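You operate a simulated robot arm through the tools that you are given. There is no shell and no other tool.

You run a simulated two-armed robot. Do the job below in one go: nothing can be reset, and whatever is moved stays where it is left.

## Task
Slide the green-tab strip up to the blue-tab one, then wind the backdrop down to Low.
Fine: don't lift it; flat end to flat end, in line; the blue-tab one stays put; free the brake before winding, put it back on after.

The check looks at the end state, three seconds after you hand in, the way a careful person would. Anything else that was tipped, shoved, dropped, spilled or broken makes it a failure.

## Robot
Two 7-joint arms with two-finger parallel grippers on one trunk that stands fixed in place. Base frame: the origin is at the foot of the trunk, x ahead of it, y to its left, z up. Units: m, degrees, N and s.
The left shoulder is at [0.07, 0.163, 1.004], the right one opposite. With the tool pointing down near the work surface each hand reaches from about 0.4 to 0.88 m from the base axis, measured 20 degrees to its own side. Payload 3.43 kg a hand.
The TCP of each hand is the grasp point between the finger pads, 0.034 m short of the fingertips. In the tool frame z runs along the fingers and y along their closing line. Largest opening 0.128 m; finger width 0.024, thickness 0.012; the body of the gripper, 0.048 by 0.13 m, starts 0.096 m behind the TCP.
Orientation is told as [roll, pitch, yaw] about the base's x, y, z axes, in that order, counted from this pose: with the fingers straight down and closing along the base's y, the tool's x points along the base's -x, its y along +y and its z along -z.

## Interface
- The arms move only by the tool apply_moves. It takes "left_deltas", "right_deltas" or both (then of equal length, played together; a hand with none holds still); each is text: rows parted by semicolons, each of 6 numbers parted by spaces: the shift along the tool's x, y, z in units of 250 mm (1.0 is 250 mm), then the turn, a rotation vector about the tool's x, y, z in units of 180 degrees (1.0 is 180 degrees). In form: dx dy dz rx ry rz; .... A call has 1 to 20 rows; each row is the pose to reach, as a shift and turn from the pose commanded when the call began, along the tool's axes at that moment. "left_claw" and "right_claw" are, for a hand that has rows, the gripper command, from -1 (fully open) to 1 (shut), values between in proportion, set as the call begins (left out, the last holds). A call with a number of a shift or a turn outside -1 to 1 is refused whole. A row lasts 0.2 s, in which the tool goes at most 0.05 m and 8.6 degrees; a call with a longer step from one row to the next is refused whole, and so is a gripper value outside its range. A pose out of reach is approached as far as the arm can. The call stops where the force on the tool passes 40 N (or 10 N more than at its start, if that is more) or the arm is blocked; 0.2 s more then pass. Each finger travels about 0.153 m/s and halts on what it meets, pressing with about 28 N; the grip force reading is that of the motor and also rises with nothing between the fingers. The clock runs only during rows and for 0.2 s after the last one: add rows that repeat a pose to give the fingers time. The reply holds the time, the measured pose of the TCP, the force on the tool along the base axes, the opening and the grip force, in the units named above and with some noise, with the torque about the TCP (base axes, N m) and any sound that the robot's microphone picked up.
- Cameras (640 x 400 px; columns grow to the right, rows downward): "scene" is now at [0.1324, -0.0417, 1.2445]; the picture's right is [-0.43, -0.90, -0.00], its down [-0.42, 0.20, -0.89] and it looks along [0.80, -0.38, -0.46] (base axes); focal length 232 px, centre (320, 200). "left" rides on the left gripper at [0.076, 0.011, -0.16] in its tool frame; the picture's right is [-0.15, 0.99, 0.00], its down [-0.88, -0.13, -0.46] and it looks along [-0.45, -0.07, 0.89] (tool axes); focal length 234 px, centre (320, 200). "right" rides on the right gripper at [0.076, -0.011, -0.16] in its tool frame; the picture's right is [0.15, 0.99, 0.00], its down [-0.88, 0.13, -0.46] and it looks along [-0.45, 0.07, 0.89] (tool axes); focal length 234 px, centre (320, 200). There is no depth. A picture from a camera that has moved, and an enlarged one, comes with that camera's place and axes in the base frame and with its lens.
- camera(camera): a new picture of that camera. No time passes.
- lift_body(by): slides the trunk up (or, below 0, down) by that many m; the arms and the scene camera ride with it, the base frame stays. It gives what a move gives, with no picture.
- turn_head(pan, tilt): turns the head with the scene camera to pan (to the left, within 86 degrees either way) and tilt (down, from -29 to 69), counted from straight ahead of the robot. It gives what a move gives.
- close_up(camera, box): a new picture of the part [left, top, right, bottom] of that camera's present view, enlarged. No time passes.
- close_job(): hands the job in; it is judged then, once.

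Places have to be worked out from the pictures, the camera data and where the tool is seen. Open the grippers and draw the arms clear of the work before you hand the job in, unless the task says otherwise.

The tools are called after "Call:" by a JSON object that holds its "name" and its "arguments". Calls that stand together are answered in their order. apply_moves: Moves the arms, as the interface text tells. Its arguments: {"type":"object","properties":{"left_deltas":{"type":"string"},"left_claw":{"type":"number"},"right_deltas":{"type":"string"},"right_claw":{"type":"number"}},"required":[]} The other tools are called the same way: lift_body (by) slides the trunk up or down; turn_head (pan, tilt) turns the head that bears the scene camera; camera (camera) takes a picture; close_up (camera, box) takes an enlarged picture of a part of a camera's view; close_job () hands the job in.

At the start:

```text
time: 0.0
left_ee_pos: [0.6295, -0.0614, 1.1892]
left_tcp_rot: [0.0, -0.1, 0.1]
left_contact_force: [0.2, 0.2, 0.2]
left_moment: [0.01, 0.01, -0.05]
left_grip_width: 0.1281
left_grip_force: 0.1
right_ee_pos: [0.392, -0.6081, 1.0562]
right_tcp_rot: [0.1, 0.0, 0.0]
right_contact_force: [0.4, 0.6, 0.2]
right_moment: [-0.01, 0.01, 0.02]
right_grip_width: 0.128
right_grip_force: 0.0
trunk travel left (down, up): [-0.484, 0.456]
head pan, tilt: [-25.5, 27.6]
```

scene: 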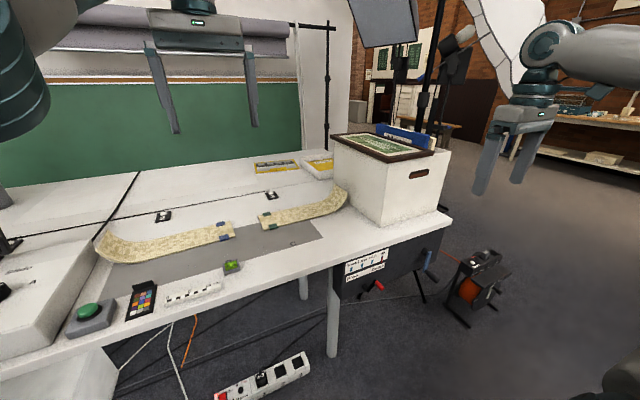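
right: 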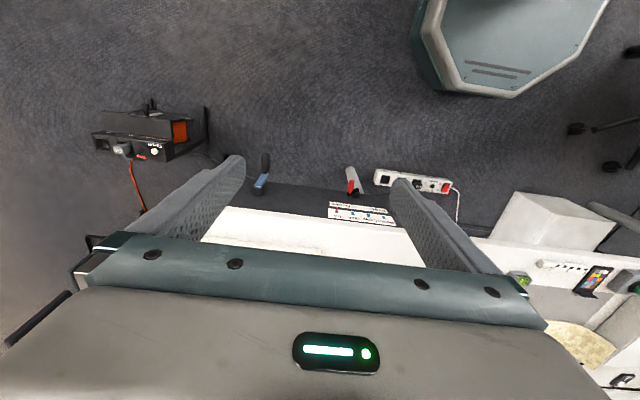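
left: 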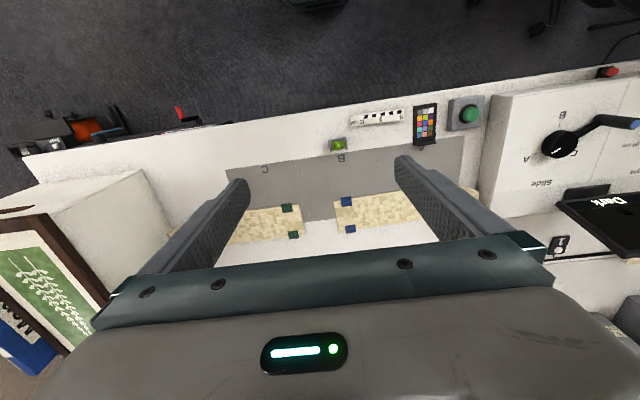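

The table holds two curved strips (green tabs and blue tabs), and there is a panel with red and blue cranks at the table's right end. I'll look closer at the details first.

Call:
{"name": "close_up", "arguments": {"camera": "scene", "box": [80, 150, 360, 325]}}

Call:
{"name": "close_up", "arguments": {"camera": "scene", "box": [320, 230, 480, 330]}}

Call:
{"name": "close_up", "arguments": {"camera": "right", "box": [220, 130, 460, 280]}}

Call:
{"name": "close_up", "arguments": {"camera": "left", "box": [200, 80, 640, 280]}}

```text
2.29 times, centred on (220, 238) of scene
camera zoom: at [0.1324, -0.0417, 1.2445], right [-0.43, -0.9, 0.0], down [-0.42, 0.2, -0.89], along [0.8, -0.38, -0.46], focal length 530 px, centre (549, 114)
```

zoom: 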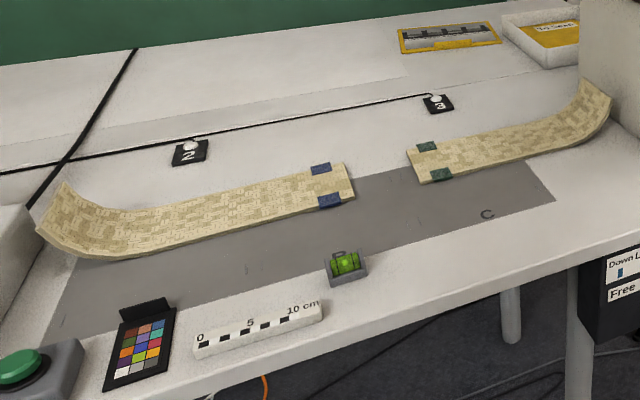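

```text
4.00 times, centred on (400, 280) of scene
camera zoom: at [0.1324, -0.0417, 1.2445], right [-0.43, -0.9, 0.0], down [-0.42, 0.2, -0.89], along [0.8, -0.38, -0.46], focal length 928 px, centre (0, -120)
```

zoom: 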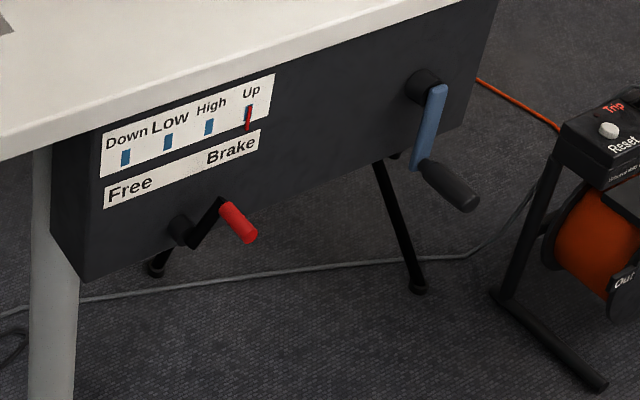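

```text
2.67 times, centred on (340, 205) of right
camera zoom: at [0.3157, -0.6181, 1.2149], right [-0.15, 0.99, 0.0], down [0.88, 0.13, 0.46], along [0.45, 0.07, -0.89], focal length 624 px, centre (267, 187)
```

zoom: 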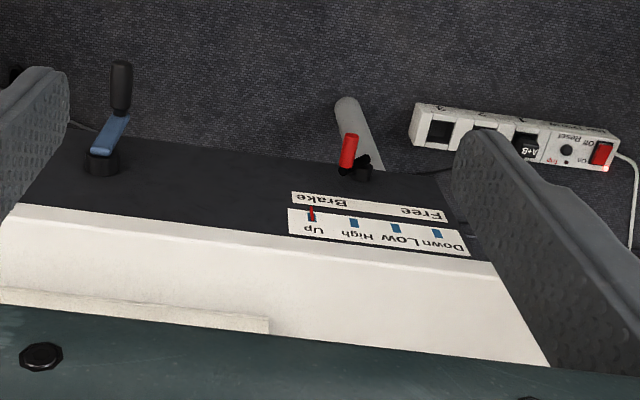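

```text
1.45 times, centred on (420, 180) of left
camera zoom: at [0.5536, -0.0495, 1.3498], right [0.15, 0.99, 0.0], down [0.88, -0.13, 0.46], along [0.45, -0.07, -0.89], focal length 341 px, centre (174, 229)
```

zoom: 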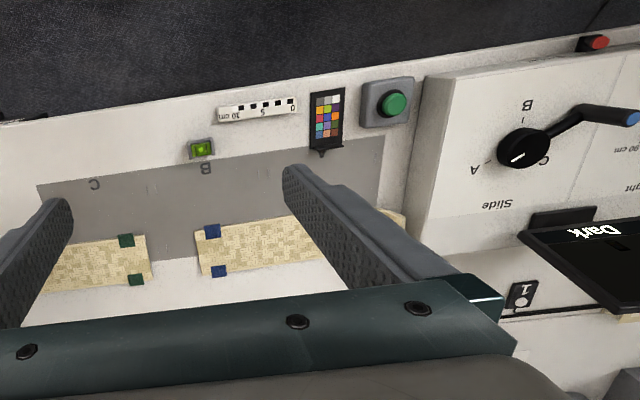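

Triangulating puts the table top near z≈0.745, the brake handle near (0.57,-0.49,0.59) and the winding knob near (0.54,-0.75,0.52). I'll take closer views of the strips and turn the head to see the backdrop and the box.

Call:
{"name": "close_up", "arguments": {"camera": "left", "box": [200, 130, 520, 280]}}

Call:
{"name": "close_up", "arguments": {"camera": "scene", "box": [200, 130, 456, 290]}}

Call:
{"name": "close_up", "arguments": {"camera": "scene", "box": [0, 0, 320, 200]}}

Call:
{"name": "turn_head", "arguments": {"pan": -15, "tilt": 40}}

Call:
{"name": "camera", "arguments": {"camera": "scene"}}

```text
2.00 times, centred on (360, 205) of left
camera zoom: at [0.5536, -0.0495, 1.3498], right [0.15, 0.99, 0.0], down [0.88, -0.13, 0.46], along [0.45, -0.07, -0.89], focal length 468 px, centre (240, 190)
```

zoom: 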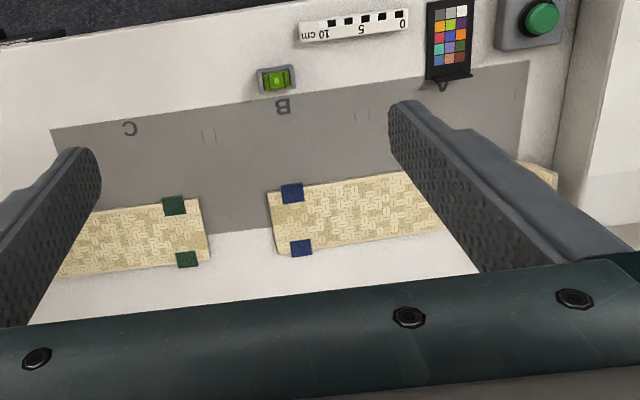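

```text
2.50 times, centred on (328, 210) of scene
camera zoom: at [0.1324, -0.0417, 1.2445], right [-0.43, -0.9, 0.0], down [-0.42, 0.2, -0.89], along [0.8, -0.38, -0.46], focal length 580 px, centre (300, 175)
```

zoom: 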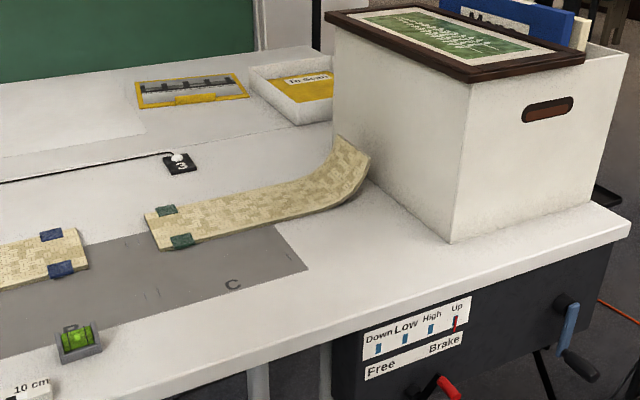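

```text
2.00 times, centred on (160, 100) of scene
camera zoom: at [0.1324, -0.0417, 1.2445], right [-0.43, -0.9, 0.0], down [-0.42, 0.2, -0.89], along [0.8, -0.38, -0.46], focal length 464 px, centre (640, 400)
```

zoom: 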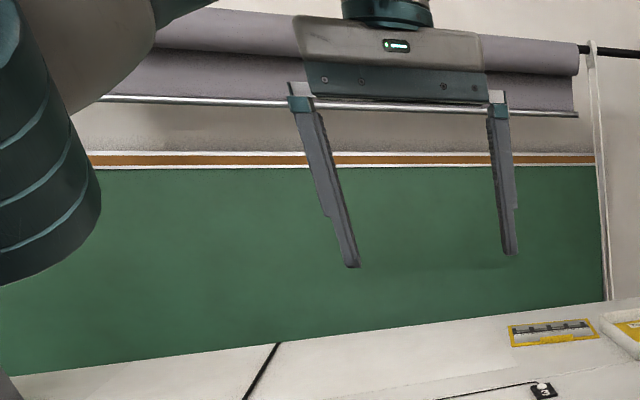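

```text
time: 0.7
left_ee_pos: [0.6314, -0.0605, 1.1883]
left_tcp_rot: [0.0, -0.1, 0.1]
left_contact_force: [0.4, 0.2, 0.3]
left_moment: [0.01, 0.0, 0.0]
left_grip_width: 0.128
left_grip_force: 0.0
right_ee_pos: [0.3928, -0.607, 1.0562]
right_tcp_rot: [-0.1, 0.0, 0.0]
right_contact_force: [0.5, -0.3, -0.2]
right_moment: [0.01, 0.01, 0.0]
right_grip_width: 0.128
right_grip_force: 0.0
trunk travel left (down, up): [-0.484, 0.456]
head pan, tilt: [-15.0, 40.0]
```

```text
taken
camera scene: at [0.1321, -0.0245, 1.2254], right [-0.26, -0.97, 0.0], down [-0.62, 0.17, -0.77], along [0.74, -0.2, -0.64], focal length 232 px, centre (320, 200)
```

scene: 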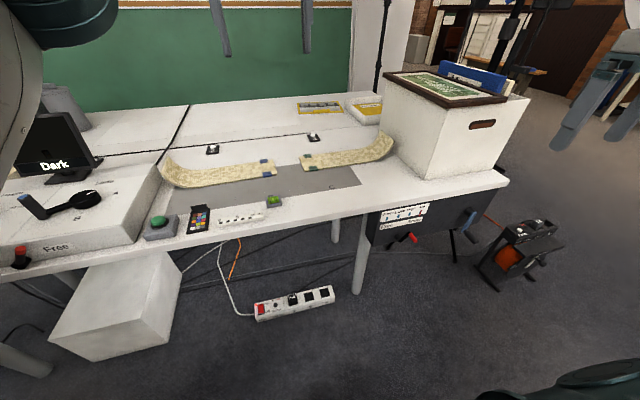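

Both strips lie nearly along y: blue end at about x 0.866–0.974, y -0.058, green end at x 0.858–0.966, y -0.158, and each outer end curls upward. I'll zoom on the green strip's curl and tabs and on the panel from the new head pose.

Call:
{"name": "close_up", "arguments": {"camera": "scene", "box": [250, 120, 410, 220]}}

Call:
{"name": "close_up", "arguments": {"camera": "scene", "box": [150, 120, 310, 220]}}

Call:
{"name": "close_up", "arguments": {"camera": "scene", "box": [360, 185, 488, 265]}}

```text
4.00 times, centred on (330, 170) of scene
camera zoom: at [0.1321, -0.0245, 1.2254], right [-0.26, -0.97, 0.0], down [-0.62, 0.17, -0.77], along [0.74, -0.2, -0.64], focal length 928 px, centre (280, 320)
```

zoom: 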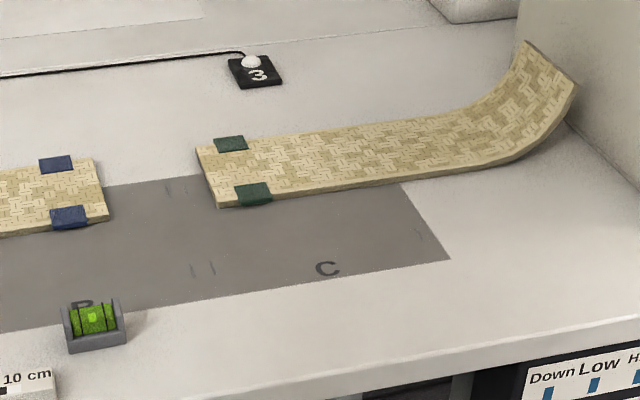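

```text
4.00 times, centred on (230, 170) of scene
camera zoom: at [0.1321, -0.0245, 1.2254], right [-0.26, -0.97, 0.0], down [-0.62, 0.17, -0.77], along [0.74, -0.2, -0.64], focal length 928 px, centre (680, 320)
```

zoom: 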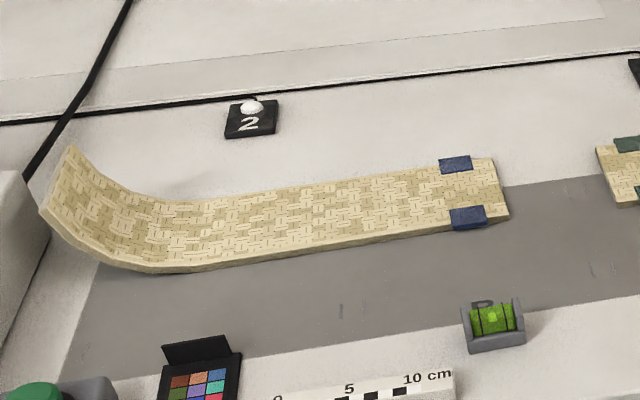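

```text
5.00 times, centred on (424, 225) of scene
camera zoom: at [0.1321, -0.0245, 1.2254], right [-0.26, -0.97, 0.0], down [-0.62, 0.17, -0.77], along [0.74, -0.2, -0.64], focal length 1160 px, centre (-200, 75)
```

zoom: 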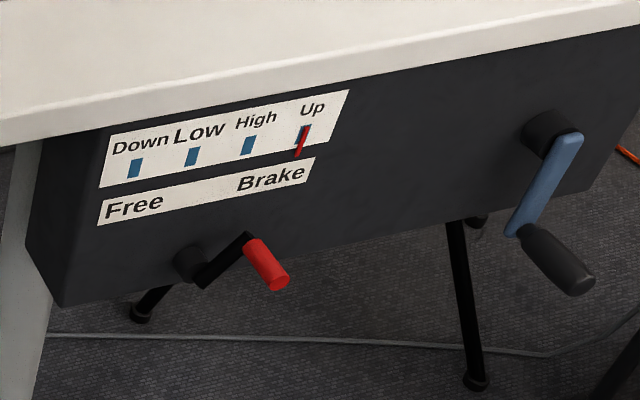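

The green strip's curl rises to about z 0.825 at y≈-0.514, with the box's face at y≈-0.56. My plan is to lean the right hand forward, press two fingertips lightly on the flat part and drag it in +y. First I move the left hand aside and bring the right hand over the table for a look.

Call:
{"name": "apply_moves", "arguments": {"left_deltas": "0.03 0.114 0 0 0 0; 0.06 0.229 0 0 0 0; 0.09 0.343 0 0 0 0; 0.12 0.457 0 0 0 0; 0.15 0.571 0 0 0 0; 0.18 0.686 0 0 0 0; 0.2 0.8 0 0 0 0", "right_deltas": "-0.114 0.143 0 0 0 0; -0.229 0.286 0 0 0 0; -0.343 0.429 0 0 0 0; -0.457 0.571 0 0 0 0; -0.571 0.714 0 0 0 0; -0.686 0.857 0 0 0 0; -0.8 1.0 0 0 0 0"}}

Call:
{"name": "camera", "arguments": {"camera": "right"}}

Call:
{"name": "camera", "arguments": {"camera": "left"}}

Call:
{"name": "camera", "arguments": {"camera": "scene"}}

```text
time: 2.3
left_ee_pos: [0.5788, 0.1453, 1.1882]
left_tcp_rot: [-0.2, 0.1, 0.0]
left_contact_force: [0.8, 1.0, 0.6]
left_moment: [-0.05, 0.03, 0.0]
left_grip_width: 0.1281
left_grip_force: 0.1
right_ee_pos: [0.5946, -0.3548, 1.0567]
right_tcp_rot: [0.0, 0.1, 0.0]
right_contact_force: [0.4, -0.2, 0.3]
right_moment: [-0.06, 0.01, -0.02]
right_grip_width: 0.1282
right_grip_force: 0.0
trunk travel left (down, up): [-0.484, 0.456]
head pan, tilt: [-15.0, 40.0]
```

```text
taken
camera right: at [0.5183, -0.3646, 1.2166], right [-0.15, 0.99, 0.0], down [0.88, 0.13, 0.45], along [0.45, 0.06, -0.89], focal length 234 px, centre (320, 200)
```

right: 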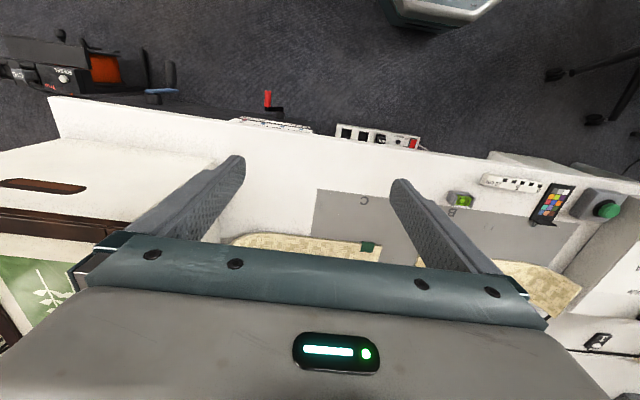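

```text
taken
camera left: at [0.5033, 0.156, 1.3492], right [0.15, 0.99, 0.0], down [0.88, -0.13, 0.45], along [0.45, -0.07, -0.89], focal length 234 px, centre (320, 200)
```

left: 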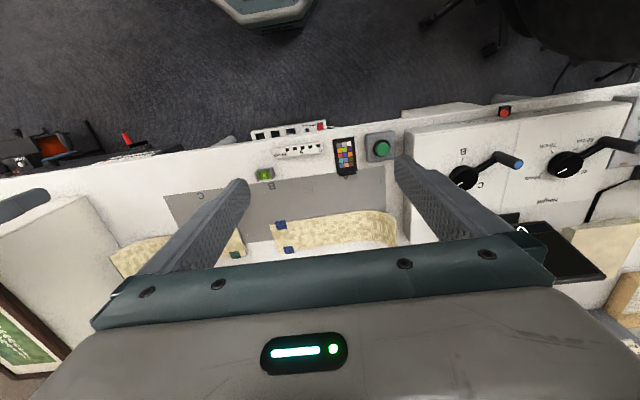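

```text
taken
camera scene: at [0.133, -0.0217, 1.2253], right [-0.26, -0.97, 0.0], down [-0.62, 0.16, -0.77], along [0.74, -0.2, -0.64], focal length 232 px, centre (320, 200)
```

scene: 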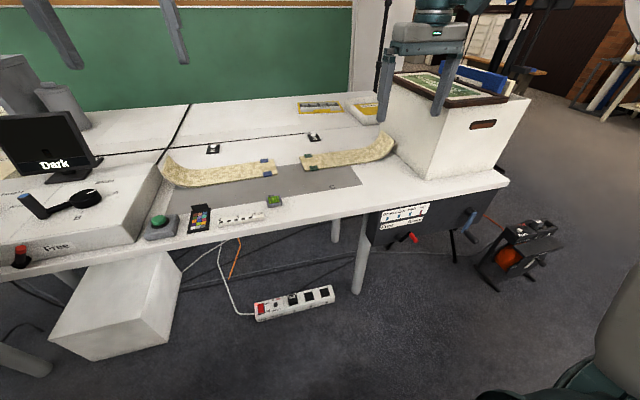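

The view is clear. I lean the right hand 40° forward while moving out to hover over the flat part of the green strip, around (0.84,-0.32,0.88).

Call:
{"name": "apply_moves", "arguments": {"right_deltas": "-0.12 0.02 0.06 0 -0.028 0; -0.245 0.04 0.13 0 -0.056 0; -0.37 0.06 0.22 0 -0.083 0; -0.49 0.08 0.31 0 -0.111 0; -0.61 0.1 0.41 0 -0.139 0; -0.735 0.12 0.51 0 -0.167 0; -0.86 0.14 0.61 0 -0.194 0; -0.98 0.14 0.7 0 -0.222 0"}}

Call:
{"name": "camera", "arguments": {"camera": "right"}}

Call:
{"name": "camera", "arguments": {"camera": "scene"}}

```text
time: 4.1
left_ee_pos: [0.5811, 0.1417, 1.1882]
left_tcp_rot: [0.0, 0.1, 0.1]
left_contact_force: [0.3, -0.1, -0.7]
left_moment: [-0.01, 0.07, -0.02]
left_grip_width: 0.128
left_grip_force: 0.1
right_ee_pos: [0.8387, -0.3274, 0.8803]
right_tcp_rot: [0.0, -40.0, -0.1]
right_contact_force: [0.0, 0.0, -0.1]
right_moment: [0.03, -0.01, 0.0]
right_grip_width: 0.1281
right_grip_force: 0.0
trunk travel left (down, up): [-0.484, 0.456]
head pan, tilt: [-15.0, 40.0]
```

```text
taken
camera right: at [0.6788, -0.3374, 0.9531], right [-0.11, 0.99, -0.09], down [0.38, 0.13, 0.91], along [0.92, 0.07, -0.39], focal length 234 px, centre (320, 200)
```

right: 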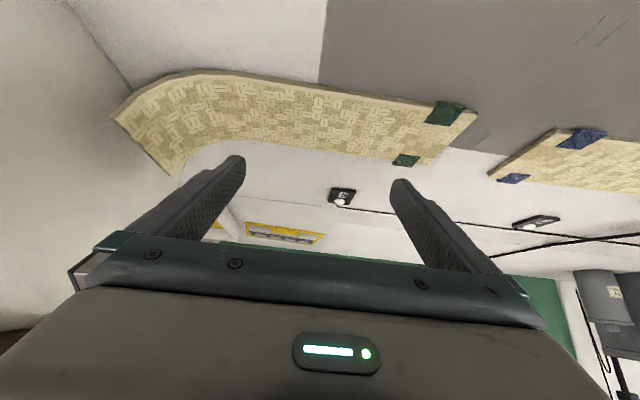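

```text
taken
camera scene: at [0.1337, -0.0248, 1.2252], right [-0.26, -0.97, 0.0], down [-0.62, 0.17, -0.77], along [0.74, -0.2, -0.64], focal length 232 px, centre (320, 200)
```

scene: 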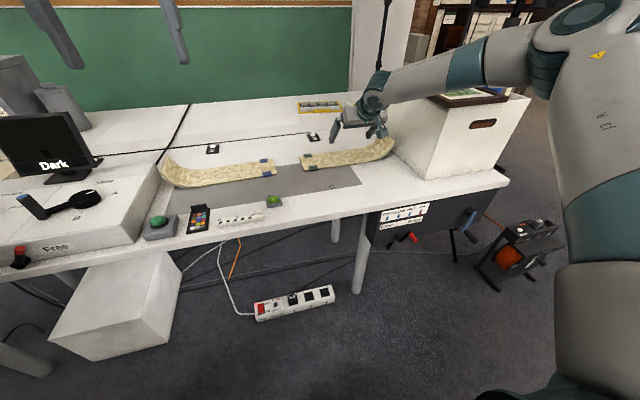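

The right camera now gives a good view of both strips. I'll zoom to measure the ends and directions precisely.

Call:
{"name": "close_up", "arguments": {"camera": "right", "box": [300, 60, 620, 260]}}

Call:
{"name": "close_up", "arguments": {"camera": "right", "box": [90, 50, 410, 250]}}

Call:
{"name": "close_up", "arguments": {"camera": "left", "box": [80, 160, 400, 320]}}

```text
2.00 times, centred on (460, 160) of right
camera zoom: at [0.6788, -0.3374, 0.9531], right [-0.11, 0.99, -0.09], down [0.38, 0.13, 0.91], along [0.92, 0.07, -0.39], focal length 468 px, centre (40, 280)
```

zoom: 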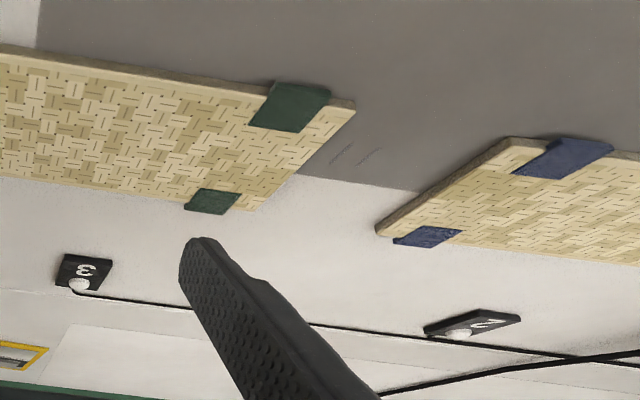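

```text
2.00 times, centred on (250, 150) of right
camera zoom: at [0.6788, -0.3374, 0.9531], right [-0.11, 0.99, -0.09], down [0.38, 0.13, 0.91], along [0.92, 0.07, -0.39], focal length 468 px, centre (460, 300)
```

zoom: 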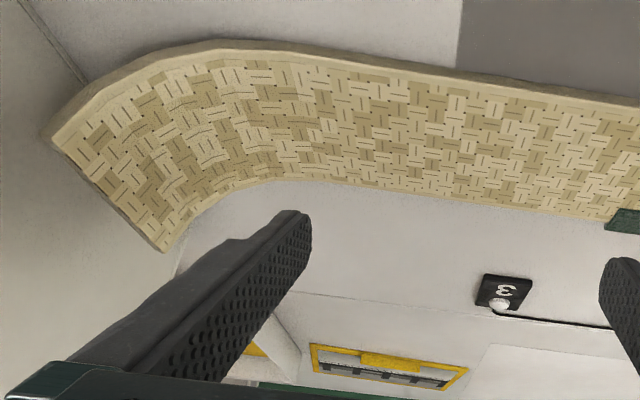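

```text
2.00 times, centred on (240, 240) of left
camera zoom: at [0.5042, 0.152, 1.3493], right [0.15, 0.99, 0.0], down [0.88, -0.13, 0.45], along [0.45, -0.07, -0.89], focal length 468 px, centre (480, 120)
```

zoom: 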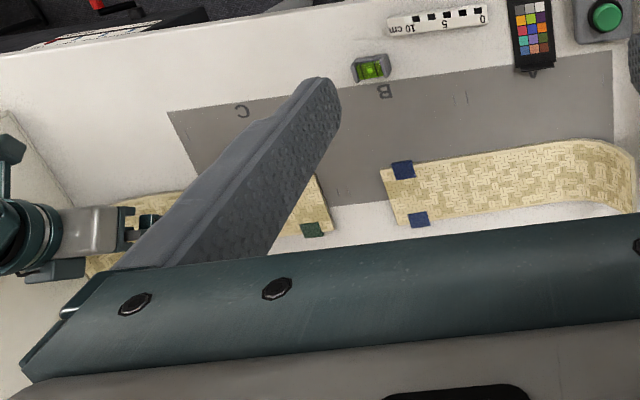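

Green needs about 9.5 cm in +y, roughly 7 mm in +x, and about 1° of yaw. I lower the leaning hand to about 1 cm above the strip's flat part, with fingers at y≈-0.24 and -0.38.

Call:
{"name": "apply_moves", "arguments": {"right_deltas": "0.009 0.027 0.131 0 0 0; 0.018 0.054 0.262 0 0 0; 0.028 0.08 0.394 0 0 0; 0.028 0.08 0.394 0 0 0"}}

Call:
{"name": "camera", "arguments": {"camera": "right"}}

Call:
{"name": "close_up", "arguments": {"camera": "scene", "box": [250, 90, 410, 190]}}

```text
time: 5.1
left_ee_pos: [0.5787, 0.1418, 1.1886]
left_tcp_rot: [0.0, -0.1, 0.0]
left_contact_force: [-1.1, 0.3, 0.7]
left_moment: [-0.05, 0.01, 0.02]
left_grip_width: 0.1281
left_grip_force: 0.1
right_ee_pos: [0.853, -0.3207, 0.8206]
right_tcp_rot: [0.0, -39.9, 0.1]
right_contact_force: [-0.4, -0.3, -0.1]
right_moment: [0.01, 0.0, 0.0]
right_grip_width: 0.1278
right_grip_force: 0.0
right hand out of reach, approached as far as the arm can: row 2, 3, 4
trunk travel left (down, up): [-0.484, 0.456]
head pan, tilt: [-15.0, 40.0]
```

```text
taken
camera right: at [0.692, -0.3324, 0.8936], right [-0.11, 0.99, -0.09], down [0.38, 0.13, 0.91], along [0.92, 0.07, -0.39], focal length 234 px, centre (320, 200)
```

right: 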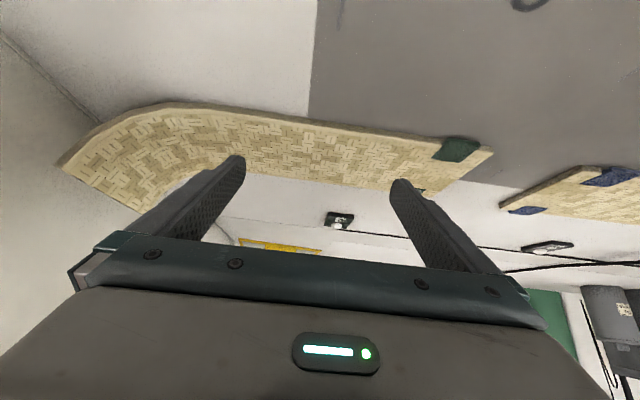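

```text
4.00 times, centred on (330, 140) of scene
camera zoom: at [0.1323, -0.0243, 1.2253], right [-0.26, -0.97, 0.0], down [-0.62, 0.17, -0.77], along [0.74, -0.2, -0.64], focal length 928 px, centre (280, 440)
```

zoom: 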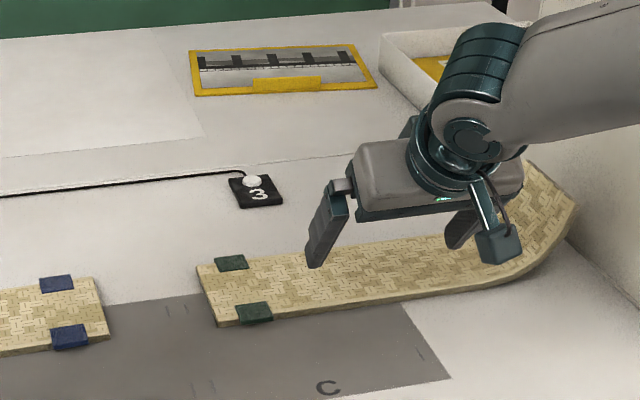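

The arm can't go further in this posture, most likely a posture limit rather than length. I'll raise the trunk 0.15 m to change the geometry and try again.

Call:
{"name": "lift_body", "arguments": {"by": 0.15}}

```text
time: 6.9
left_ee_pos: [0.5789, 0.1414, 1.3382]
left_tcp_rot: [0.0, 0.0, 0.0]
left_contact_force: [0.4, 0.2, 0.4]
left_moment: [0.01, 0.02, 0.04]
left_grip_width: 0.1283
left_grip_force: 0.1
right_ee_pos: [0.8524, -0.321, 0.9702]
right_tcp_rot: [0.0, -39.9, 0.0]
right_contact_force: [-0.2, -0.6, 0.2]
right_moment: [0.01, 0.0, -0.02]
right_grip_width: 0.1281
right_grip_force: 0.1
trunk travel left (down, up): [-0.634, 0.306]
head pan, tilt: [-15.0, 40.0]
```

I'll send a zero-shift row to learn which pose is currently commanded.

Call:
{"name": "apply_moves", "arguments": {"right_deltas": "0 0 0 0 0 0; 0 0 0 0 0 0"}}

```text
time: 7.5
left_ee_pos: [0.5799, 0.142, 1.3392]
left_tcp_rot: [-0.1, 0.0, 0.0]
left_contact_force: [-0.1, 1.0, 0.2]
left_moment: [-0.01, -0.01, -0.02]
left_grip_width: 0.1281
left_grip_force: 0.1
right_ee_pos: [0.8534, -0.3212, 0.9706]
right_tcp_rot: [0.0, -39.9, 0.0]
right_contact_force: [-0.5, 1.2, 0.5]
right_moment: [-0.03, 0.0, 0.01]
right_grip_width: 0.1283
right_grip_force: 0.1
trunk travel left (down, up): [-0.634, 0.306]
head pan, tilt: [-15.0, 40.0]
```

The commanded pose equals the measured one. From here I try going forward and down to (0.897,-0.307,0.90).

Call:
{"name": "apply_moves", "arguments": {"right_deltas": "0.022 0.028 0.164 0 0 0; 0.045 0.056 0.328 0 0 0; 0.045 0.056 0.328 0 0 0"}}

```text
time: 8.3
left_ee_pos: [0.5786, 0.1414, 1.3397]
left_tcp_rot: [0.0, -0.1, 0.0]
left_contact_force: [0.3, -0.2, 0.2]
left_moment: [-0.02, 0.0, 0.02]
left_grip_width: 0.1278
left_grip_force: 0.0
right_ee_pos: [0.8408, -0.3319, 0.9366]
right_tcp_rot: [0.0, -40.0, 0.0]
right_contact_force: [-0.1, -0.5, 1.3]
right_moment: [0.01, 0.0, 0.02]
right_grip_width: 0.1281
right_grip_force: 0.1
right hand out of reach, approached as far as the arm can: row 1, 2, 3
trunk travel left (down, up): [-0.634, 0.306]
head pan, tilt: [-15.0, 40.0]
```

Reach looks like a sphere of about 0.82 m from the shoulder to the TCP, so a lower shoulder and more lean will help. I retract and raise the hand, increasing the lean to 55°, before lowering the trunk.

Call:
{"name": "apply_moves", "arguments": {"right_deltas": "-0.03 0.021 -0.161 0 -0.014 0; -0.059 0.043 -0.321 0 -0.028 0; -0.089 0.064 -0.482 0 -0.042 0; -0.118 0.085 -0.643 0 -0.056 0; -0.148 0.107 -0.803 0 -0.07 0; -0.177 0.128 -0.964 0 -0.083 0; -0.177 0.128 -0.964 0 -0.083 0"}}

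Call:
{"name": "camera", "arguments": {"camera": "scene"}}

```text
time: 9.9
left_ee_pos: [0.5796, 0.1407, 1.3391]
left_tcp_rot: [-0.1, 0.1, 0.1]
left_contact_force: [0.1, 0.2, 0.5]
left_moment: [0.03, 0.0, -0.03]
left_grip_width: 0.1281
left_grip_force: 0.0
right_ee_pos: [0.717, -0.3, 1.1548]
right_tcp_rot: [0.0, -54.8, -0.2]
right_contact_force: [0.2, -0.8, 0.0]
right_moment: [0.01, 0.0, 0.02]
right_grip_width: 0.1278
right_grip_force: 0.1
trunk travel left (down, up): [-0.634, 0.306]
head pan, tilt: [-15.0, 40.0]
```

```text
taken
camera scene: at [0.1332, -0.0245, 1.3752], right [-0.26, -0.97, 0.0], down [-0.62, 0.17, -0.77], along [0.74, -0.2, -0.64], focal length 232 px, centre (320, 200)
```

scene: 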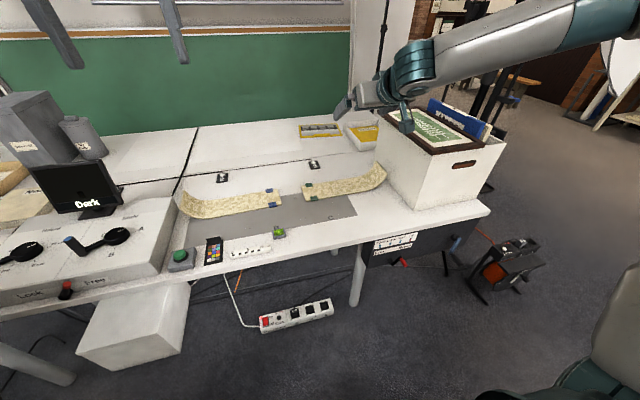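

The hand is high and retracted, and the forearm is well in front of the box. I lower the trunk by 0.26 m.

Call:
{"name": "lift_body", "arguments": {"by": -0.26}}

Call:
{"name": "camera", "arguments": {"camera": "scene"}}

Call:
{"name": "camera", "arguments": {"camera": "right"}}

```text
time: 12.6
left_ee_pos: [0.5782, 0.1411, 1.0797]
left_tcp_rot: [0.0, 0.0, 0.0]
left_contact_force: [-0.3, 0.3, 0.7]
left_moment: [-0.01, 0.03, -0.01]
left_grip_width: 0.1281
left_grip_force: 0.1
right_ee_pos: [0.7171, -0.2979, 0.8945]
right_tcp_rot: [-0.1, -54.9, 0.0]
right_contact_force: [-0.2, 0.9, -1.4]
right_moment: [0.02, 0.03, 0.02]
right_grip_width: 0.1278
right_grip_force: 0.0
trunk travel left (down, up): [-0.374, 0.566]
head pan, tilt: [-15.0, 40.0]
```

```text
taken
camera scene: at [0.1319, -0.0243, 1.1155], right [-0.26, -0.97, 0.0], down [-0.62, 0.17, -0.77], along [0.74, -0.2, -0.64], focal length 232 px, centre (320, 200)
```

scene: 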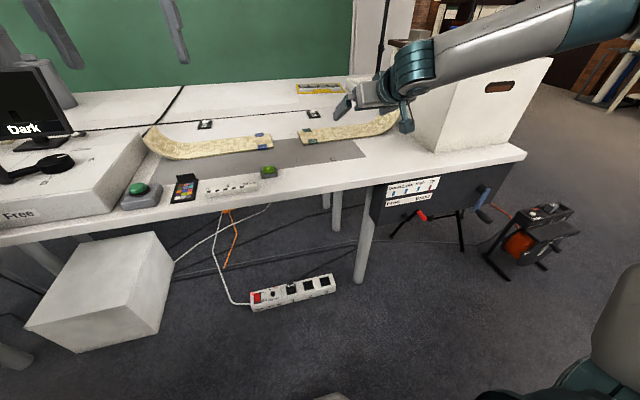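

```text
taken
camera right: at [0.5419, -0.31, 0.9241], right [-0.08, 0.99, -0.12], down [0.13, 0.13, 0.98], along [0.99, 0.07, -0.14], focal length 234 px, centre (320, 200)
```

right: 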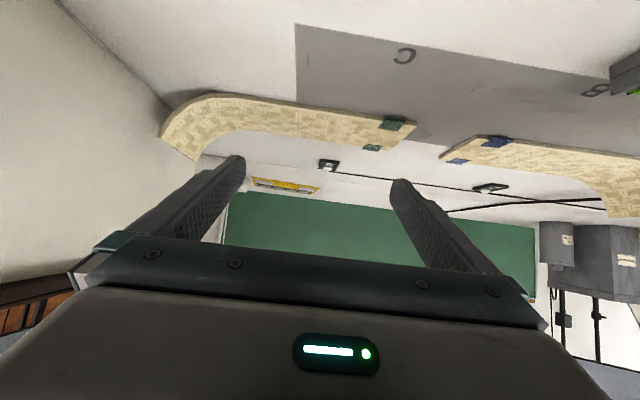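

Now I advance to hover above the strip's flat part, aiming for TCP (0.88,-0.30,0.80).

Call:
{"name": "apply_moves", "arguments": {"right_deltas": "-0.013 0 0.15 0 0 0; -0.026 0 0.3 0 0 0; -0.039 0 0.45 0 0 0; -0.052 0 0.6 0 0 0; -0.065 0 0.751 0 0 0; -0.065 0 0.751 0 0 0"}}

Call:
{"name": "camera", "arguments": {"camera": "right"}}

Call:
{"name": "close_up", "arguments": {"camera": "scene", "box": [240, 60, 440, 185]}}

```text
time: 14.0
left_ee_pos: [0.578, 0.1412, 1.0803]
left_tcp_rot: [0.0, -0.1, 0.0]
left_contact_force: [-0.8, 0.2, -0.2]
left_moment: [0.01, -0.02, -0.02]
left_grip_width: 0.1281
left_grip_force: 0.0
right_ee_pos: [0.879, -0.3015, 0.8016]
right_tcp_rot: [0.0, -54.8, -0.1]
right_contact_force: [0.2, 0.8, 0.0]
right_moment: [-0.01, 0.0, -0.06]
right_grip_width: 0.1282
right_grip_force: 0.1
trunk travel left (down, up): [-0.374, 0.566]
head pan, tilt: [-15.0, 40.0]
```

```text
taken
camera right: at [0.7054, -0.3115, 0.8302], right [-0.08, 0.99, -0.12], down [0.13, 0.13, 0.98], along [0.99, 0.07, -0.14], focal length 234 px, centre (320, 200)
```

right: 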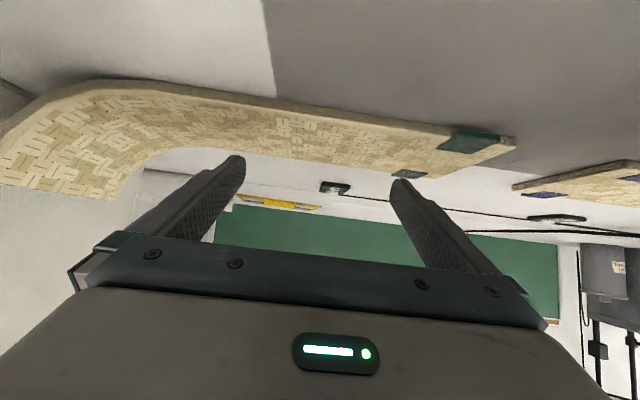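

```text
3.20 times, centred on (340, 122) of scene
camera zoom: at [0.1312, -0.024, 1.1156], right [-0.26, -0.97, 0.0], down [-0.62, 0.17, -0.77], along [0.74, -0.2, -0.64], focal length 742 px, centre (256, 448)
```

zoom: 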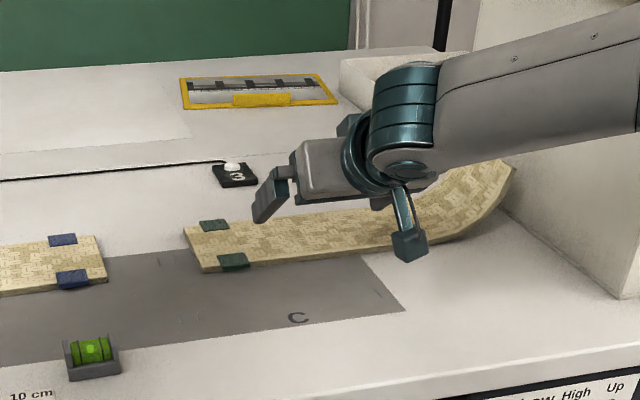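

The arm reaches here, with the fingertip edge at about z 0.772. I descend 14 mm gently and read the force.

Call:
{"name": "apply_moves", "arguments": {"right_deltas": "0.016 0 0.011 0 0 0; 0.033 0 0.023 0 0 0; 0.046 0 0.032 0 0 0; 0.046 0 0.032 0 0 0"}}

Call:
{"name": "close_up", "arguments": {"camera": "scene", "box": [250, 80, 410, 180]}}

```text
time: 15.0
left_ee_pos: [0.5788, 0.1416, 1.08]
left_tcp_rot: [0.1, 0.0, 0.0]
left_contact_force: [-0.1, 0.2, 0.1]
left_moment: [0.01, 0.02, 0.03]
left_grip_width: 0.128
left_grip_force: 0.1
right_ee_pos: [0.8797, -0.2998, 0.7856]
right_tcp_rot: [0.0, -54.9, 0.0]
right_contact_force: [0.8, 0.4, 0.3]
right_moment: [0.05, 0.0, 0.01]
right_grip_width: 0.128
right_grip_force: 0.0
trunk travel left (down, up): [-0.374, 0.566]
head pan, tilt: [-15.0, 40.0]
```

```text
4.00 times, centred on (330, 130) of scene
camera zoom: at [0.1321, -0.0243, 1.1154], right [-0.26, -0.97, 0.0], down [-0.62, 0.17, -0.77], along [0.74, -0.2, -0.64], focal length 928 px, centre (280, 480)
```

zoom: 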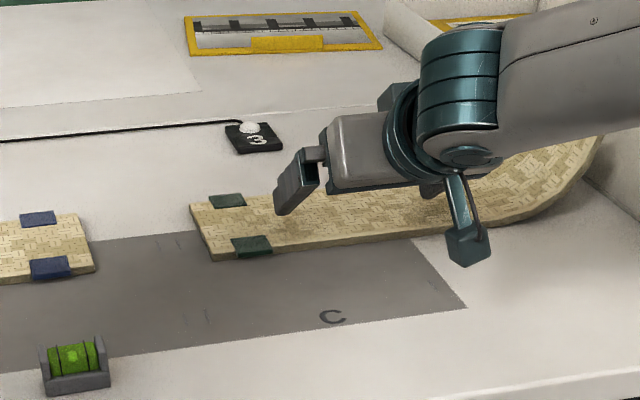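

Still no contact. I continue down another 4 mm in small steps.

Call:
{"name": "apply_moves", "arguments": {"right_deltas": "0.0066 0 0.0046 0 0 0; 0.0131 0 0.0092 0 0 0; 0.0131 0 0.0092 0 0 0"}}

```text
time: 15.8
left_ee_pos: [0.5787, 0.1417, 1.0791]
left_tcp_rot: [0.0, 0.0, 0.0]
left_contact_force: [0.0, -0.2, -0.8]
left_moment: [-0.02, -0.04, 0.02]
left_grip_width: 0.1281
left_grip_force: 0.0
right_ee_pos: [0.8785, -0.2995, 0.783]
right_tcp_rot: [0.0, -54.9, -0.1]
right_contact_force: [0.3, -0.7, 0.0]
right_moment: [-0.01, 0.02, 0.01]
right_grip_width: 0.1279
right_grip_force: 0.0
trunk travel left (down, up): [-0.374, 0.566]
head pan, tilt: [-15.0, 40.0]
```

Still no contact at TCP z 0.783; another 3 mm.

Call:
{"name": "apply_moves", "arguments": {"right_deltas": "0.0049 0 0.0034 0 0 0; 0.0098 0 0.0069 0 0 0; 0.0098 0 0.0069 0 0 0"}}

```text
time: 16.6
left_ee_pos: [0.5782, 0.1427, 1.0799]
left_tcp_rot: [0.1, 0.0, 0.0]
left_contact_force: [-0.4, -0.2, 1.1]
left_moment: [0.0, 0.02, -0.02]
left_grip_width: 0.1277
left_grip_force: 0.0
right_ee_pos: [0.8787, -0.2991, 0.7802]
right_tcp_rot: [-0.1, -55.0, 0.0]
right_contact_force: [-0.8, 0.2, -0.3]
right_moment: [0.0, 0.0, 0.0]
right_grip_width: 0.1281
right_grip_force: 0.0
trunk travel left (down, up): [-0.374, 0.566]
head pan, tilt: [-15.0, 40.0]
```

No contact yet; 3 mm more.

Call:
{"name": "apply_moves", "arguments": {"right_deltas": "0.0049 0 0.0034 0 0 0; 0.0098 0 0.0069 0 0 0; 0.0098 0 0.0069 0 0 0"}}

Call:
{"name": "close_up", "arguments": {"camera": "scene", "box": [290, 90, 386, 150]}}

```text
time: 17.4
left_ee_pos: [0.5783, 0.141, 1.0788]
left_tcp_rot: [0.0, 0.0, 0.0]
left_contact_force: [0.1, -0.4, -1.0]
left_moment: [-0.03, 0.0, -0.01]
left_grip_width: 0.1282
left_grip_force: 0.2
right_ee_pos: [0.8788, -0.2981, 0.7787]
right_tcp_rot: [0.0, -54.9, 0.0]
right_contact_force: [1.1, -1.7, 5.3]
right_moment: [-0.21, -0.12, 0.03]
right_grip_width: 0.1283
right_grip_force: 0.1
trunk travel left (down, up): [-0.374, 0.566]
head pan, tilt: [-15.0, 40.0]
```

```text
6.67 times, centred on (338, 120) of scene
camera zoom: at [0.1316, -0.0242, 1.1155], right [-0.26, -0.97, 0.0], down [-0.62, 0.17, -0.77], along [0.74, -0.2, -0.64], focal length 1547 px, centre (200, 733)
```

zoom: 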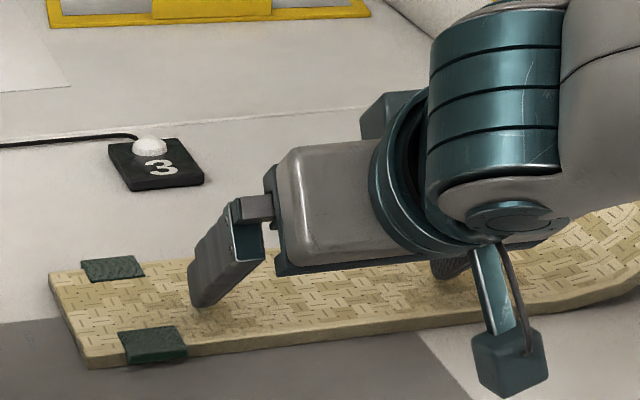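

Contact: about 5 N of press, strip top at z≈0.75. I drag 2 cm in +y slowly and check whether the strip follows.

Call:
{"name": "apply_moves", "arguments": {"right_deltas": "0 0.02 0 0 0 0; 0 0.04 0 0 0 0; 0 0.06 0 0 0 0; 0 0.08 0 0 0 0; 0 0.08 0 0 0 0"}}

Call:
{"name": "close_up", "arguments": {"camera": "scene", "box": [240, 90, 400, 190]}}

```text
time: 18.6
left_ee_pos: [0.5768, 0.1416, 1.0805]
left_tcp_rot: [0.0, -0.1, -0.1]
left_contact_force: [0.5, 0.1, -0.7]
left_moment: [-0.01, 0.02, 0.02]
left_grip_width: 0.1281
left_grip_force: 0.1
right_ee_pos: [0.8782, -0.2786, 0.778]
right_tcp_rot: [0.0, -55.1, 0.0]
right_contact_force: [2.0, -5.3, 11.3]
right_moment: [-0.45, -0.3, -0.13]
right_grip_width: 0.1281
right_grip_force: 0.0
trunk travel left (down, up): [-0.374, 0.566]
head pan, tilt: [-15.0, 40.0]
```

```text
4.00 times, centred on (320, 140) of scene
camera zoom: at [0.1309, -0.0243, 1.1156], right [-0.26, -0.97, 0.0], down [-0.62, 0.17, -0.77], along [0.74, -0.2, -0.64], focal length 928 px, centre (320, 440)
```

zoom: 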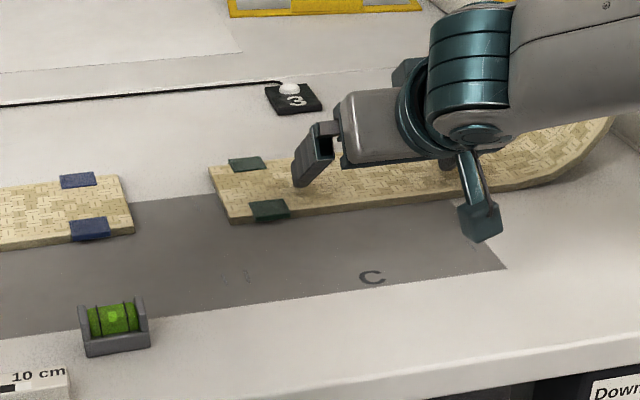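

The strip followed by about 2 cm without slipping. I continue 5 cm more in +y, blending in 5 mm of +x and easing the press a touch.

Call:
{"name": "apply_moves", "arguments": {"right_deltas": "-0.0028 0.04 0.003 0 0 0; -0.0055 0.08 0.0059 0 0 0; -0.0083 0.12 0.0089 0 0 0; -0.011 0.16 0.0118 0 0 0; -0.0138 0.2 0.0148 0 0 0; -0.0138 0.2 0.0148 0 0 0"}}

Call:
{"name": "close_up", "arguments": {"camera": "scene", "box": [200, 90, 360, 190]}}

Call:
{"name": "camera", "arguments": {"camera": "right"}}

Call:
{"name": "camera", "arguments": {"camera": "left"}}

```text
time: 20.0
left_ee_pos: [0.5789, 0.1419, 1.08]
left_tcp_rot: [-0.1, 0.0, 0.0]
left_contact_force: [-0.2, 0.5, -0.4]
left_moment: [-0.03, -0.01, -0.04]
left_grip_width: 0.1279
left_grip_force: 0.1
right_ee_pos: [0.865, -0.2527, 0.784]
right_tcp_rot: [0.0, -54.9, 0.0]
right_contact_force: [0.9, 1.3, -0.6]
right_moment: [0.01, 0.02, 0.01]
right_grip_width: 0.1281
right_grip_force: 0.0
right hand out of reach, approached as far as the arm can: row 1, 2, 3, 4, 5, 6
trunk travel left (down, up): [-0.374, 0.566]
head pan, tilt: [-15.0, 40.0]
```

```text
4.00 times, centred on (280, 140) of scene
camera zoom: at [0.1321, -0.0242, 1.1154], right [-0.26, -0.97, 0.0], down [-0.62, 0.17, -0.77], along [0.74, -0.2, -0.64], focal length 928 px, centre (480, 440)
```

zoom: 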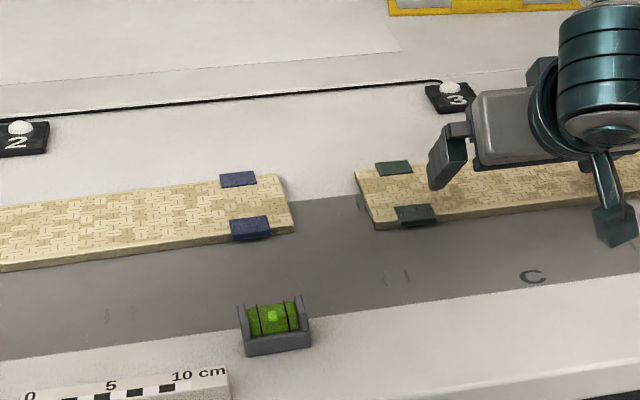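

```text
taken
camera right: at [0.6897, -0.264, 0.814], right [-0.08, 0.99, -0.12], down [0.13, 0.13, 0.98], along [0.99, 0.07, -0.14], focal length 234 px, centre (320, 200)
```

right: 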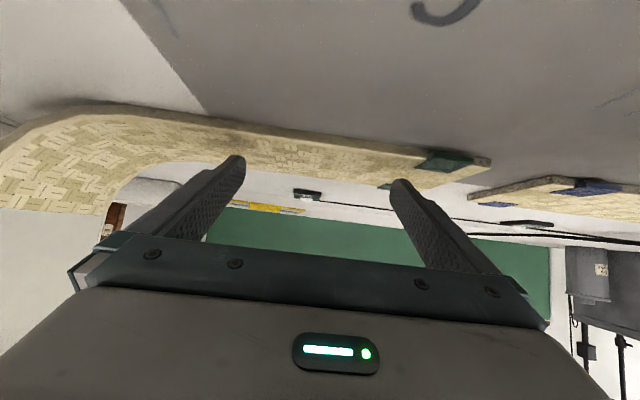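

```text
taken
camera left: at [0.5023, 0.1527, 1.24], right [0.15, 0.99, 0.0], down [0.88, -0.13, 0.46], along [0.45, -0.07, -0.89], focal length 234 px, centre (320, 200)
```

left: 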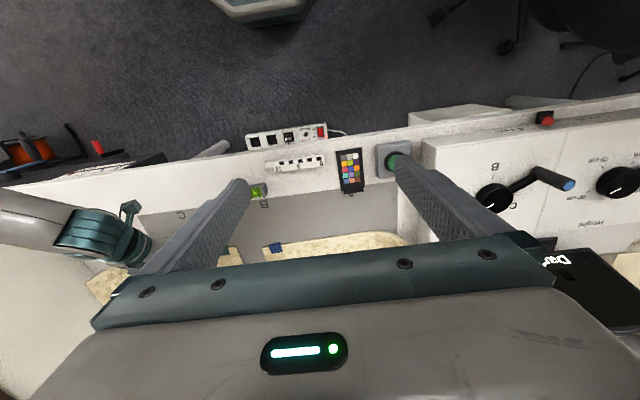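

The arm hit a joint limit and lifted off; the strip has moved about 4 cm in all, with roughly 5.5 cm left. I back off, then yaw the hand 20° to the left to relieve the wrist and see if it can reach further that way.

Call:
{"name": "apply_moves", "arguments": {"right_deltas": "-0.06 0 -0.08 0 0 0; -0.029 0 -0.167 -0.03 0 -0.0213; -0.029 0 -0.167 -0.061 0 -0.0425; -0.029 0 -0.167 -0.091 0 -0.0638; -0.029 0 -0.167 -0.091 0 -0.0638"}}

Call:
{"name": "camera", "arguments": {"camera": "scene"}}

Call:
{"name": "camera", "arguments": {"camera": "right"}}

```text
time: 21.2
left_ee_pos: [0.5785, 0.1417, 1.0796]
left_tcp_rot: [0.0, 0.0, 0.0]
left_contact_force: [-0.5, 0.1, 0.3]
left_moment: [0.02, 0.0, -0.04]
left_grip_width: 0.1279
left_grip_force: 0.1
right_ee_pos: [0.8363, -0.2505, 0.8163]
right_tcp_rot: [0.1, -54.9, 20.0]
right_contact_force: [-0.7, -0.5, 0.0]
right_moment: [0.03, 0.02, -0.03]
right_grip_width: 0.1282
right_grip_force: 0.0
trunk travel left (down, up): [-0.374, 0.566]
head pan, tilt: [-15.0, 40.0]
```

```text
taken
camera scene: at [0.1323, -0.0243, 1.1153], right [-0.26, -0.97, 0.0], down [-0.62, 0.17, -0.77], along [0.74, -0.2, -0.64], focal length 232 px, centre (320, 200)
```

scene: 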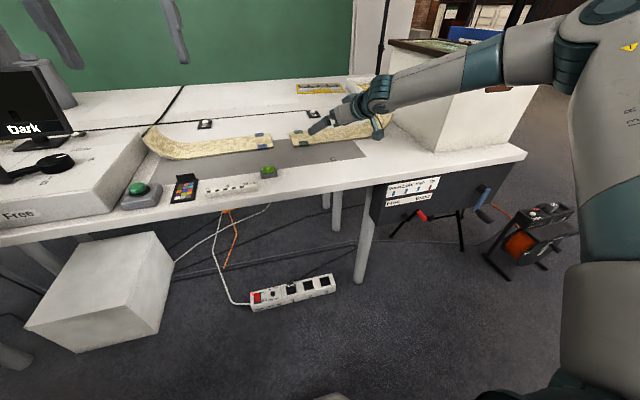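

```text
taken
camera right: at [0.6751, -0.321, 0.8452], right [-0.42, 0.9, -0.12], down [0.08, 0.17, 0.98], along [0.91, 0.4, -0.14], focal length 234 px, centre (320, 200)
```

right: 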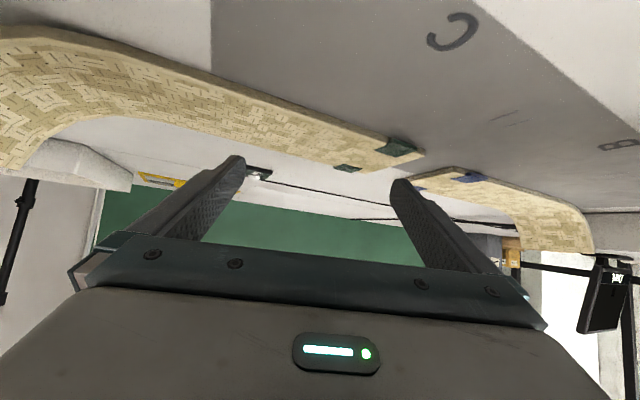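

With 20° yaw the arm looks more relaxed. I test reach by moving to (0.88,-0.25,0.80), just above the strip.

Call:
{"name": "apply_moves", "arguments": {"right_deltas": "-0.021 -0.03 0.086 0 0 0; -0.042 -0.06 0.172 0 0 0; -0.042 -0.06 0.172 0 0 0"}}

```text
time: 22.0
left_ee_pos: [0.5789, 0.141, 1.079]
left_tcp_rot: [0.1, 0.0, 0.0]
left_contact_force: [0.0, -0.2, 0.1]
left_moment: [0.0, 0.0, 0.04]
left_grip_width: 0.128
left_grip_force: 0.0
right_ee_pos: [0.8791, -0.2501, 0.8003]
right_tcp_rot: [0.1, -54.9, 20.0]
right_contact_force: [0.0, 0.3, 0.2]
right_moment: [-0.02, 0.02, -0.02]
right_grip_width: 0.1279
right_grip_force: 0.1
trunk travel left (down, up): [-0.374, 0.566]
head pan, tilt: [-15.0, 40.0]
```

Reachable. I dry-run the coming drag in the air: 5.5 cm in +y at this height.

Call:
{"name": "apply_moves", "arguments": {"right_deltas": "-0.0215 0.1035 0.031 0 0 0; -0.043 0.207 0.062 0 0 0; -0.043 0.207 0.062 0 0 0"}}

```text
time: 22.8
left_ee_pos: [0.5788, 0.1429, 1.0791]
left_tcp_rot: [0.0, 0.0, 0.0]
left_contact_force: [-0.9, 0.1, 0.4]
left_moment: [0.0, 0.02, -0.02]
left_grip_width: 0.128
left_grip_force: 0.1
right_ee_pos: [0.8713, -0.203, 0.8018]
right_tcp_rot: [0.1, -54.9, 19.8]
right_contact_force: [-0.2, -1.2, 0.0]
right_moment: [-0.02, -0.01, 0.01]
right_grip_width: 0.1279
right_grip_force: 0.1
right hand out of reach, approached as far as the arm can: row 2, 3
trunk travel left (down, up): [-0.374, 0.566]
head pan, tilt: [-15.0, 40.0]
```

The limit is near y≈-0.205 at this yaw, so I'll begin the next drag from y≈-0.28. Moving there at z 0.79, then I'll look at the alignment.

Call:
{"name": "apply_moves", "arguments": {"right_deltas": "0.0 -0.1 -0.03 0 0 0; 0.03 -0.2 -0.03 0 0 0; 0.07 -0.308 -0.017 0 0 0; 0.07 -0.308 -0.017 0 0 0"}}

Call:
{"name": "close_up", "arguments": {"camera": "scene", "box": [140, 90, 300, 190]}}

Call:
{"name": "close_up", "arguments": {"camera": "scene", "box": [220, 85, 380, 185]}}

```text
time: 23.8
left_ee_pos: [0.5794, 0.1424, 1.0779]
left_tcp_rot: [-0.1, 0.0, 0.0]
left_contact_force: [-0.5, 0.8, 0.0]
left_moment: [-0.01, 0.01, 0.01]
left_grip_width: 0.1281
left_grip_force: 0.0
right_ee_pos: [0.8847, -0.2779, 0.7911]
right_tcp_rot: [-0.1, -54.9, 19.9]
right_contact_force: [-0.8, -0.1, -0.5]
right_moment: [-0.02, 0.02, -0.04]
right_grip_width: 0.1277
right_grip_force: 0.1
trunk travel left (down, up): [-0.374, 0.566]
head pan, tilt: [-15.0, 40.0]
```

```text
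4.00 times, centred on (220, 140) of scene
camera zoom: at [0.1321, -0.0238, 1.1154], right [-0.26, -0.97, 0.0], down [-0.62, 0.17, -0.77], along [0.74, -0.2, -0.64], focal length 928 px, centre (720, 440)
```

zoom: 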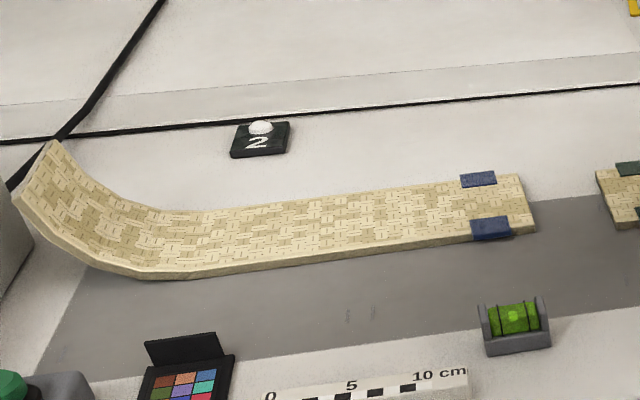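

```text
4.00 times, centred on (300, 135) of scene
camera zoom: at [0.1321, -0.0238, 1.1154], right [-0.26, -0.97, 0.0], down [-0.62, 0.17, -0.77], along [0.74, -0.2, -0.64], focal length 928 px, centre (400, 460)
```

zoom: 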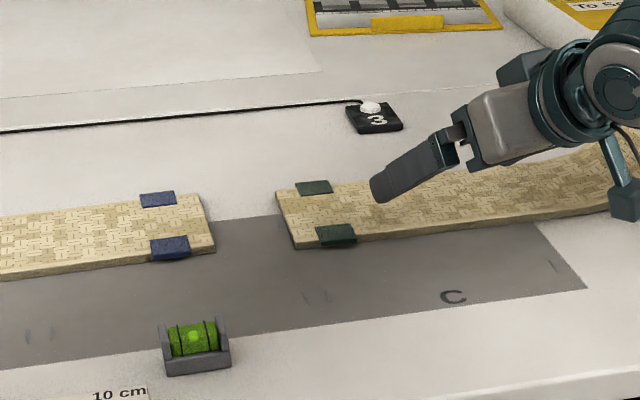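

Relative to blue, green sits about 10 mm too near, about 1.4° less yawed, with a gap of about 67 mm. I narrow the opening to ~0.08 and reposition at (0.87,-0.315) so the whole remaining stroke stays in reach.

Call:
{"name": "apply_moves", "arguments": {"right_deltas": "0.024 -0.06 -0.048 0 0 0; 0.048 -0.119 -0.096 0 0 0; 0.048 -0.119 -0.096 0 0 0", "right_claw": -0.25}}

```text
time: 24.6
left_ee_pos: [0.579, 0.1425, 1.0794]
left_tcp_rot: [-0.1, -0.1, -0.1]
left_contact_force: [-1.6, 0.0, -0.1]
left_moment: [-0.03, 0.01, -0.04]
left_grip_width: 0.1282
left_grip_force: 0.1
right_ee_pos: [0.8674, -0.3148, 0.7951]
right_tcp_rot: [0.1, -54.8, 19.9]
right_contact_force: [-0.4, 0.0, 0.3]
right_moment: [-0.03, -0.01, 0.02]
right_grip_width: 0.08
right_grip_force: 0.2
trunk travel left (down, up): [-0.374, 0.566]
head pan, tilt: [-15.0, 40.0]
```

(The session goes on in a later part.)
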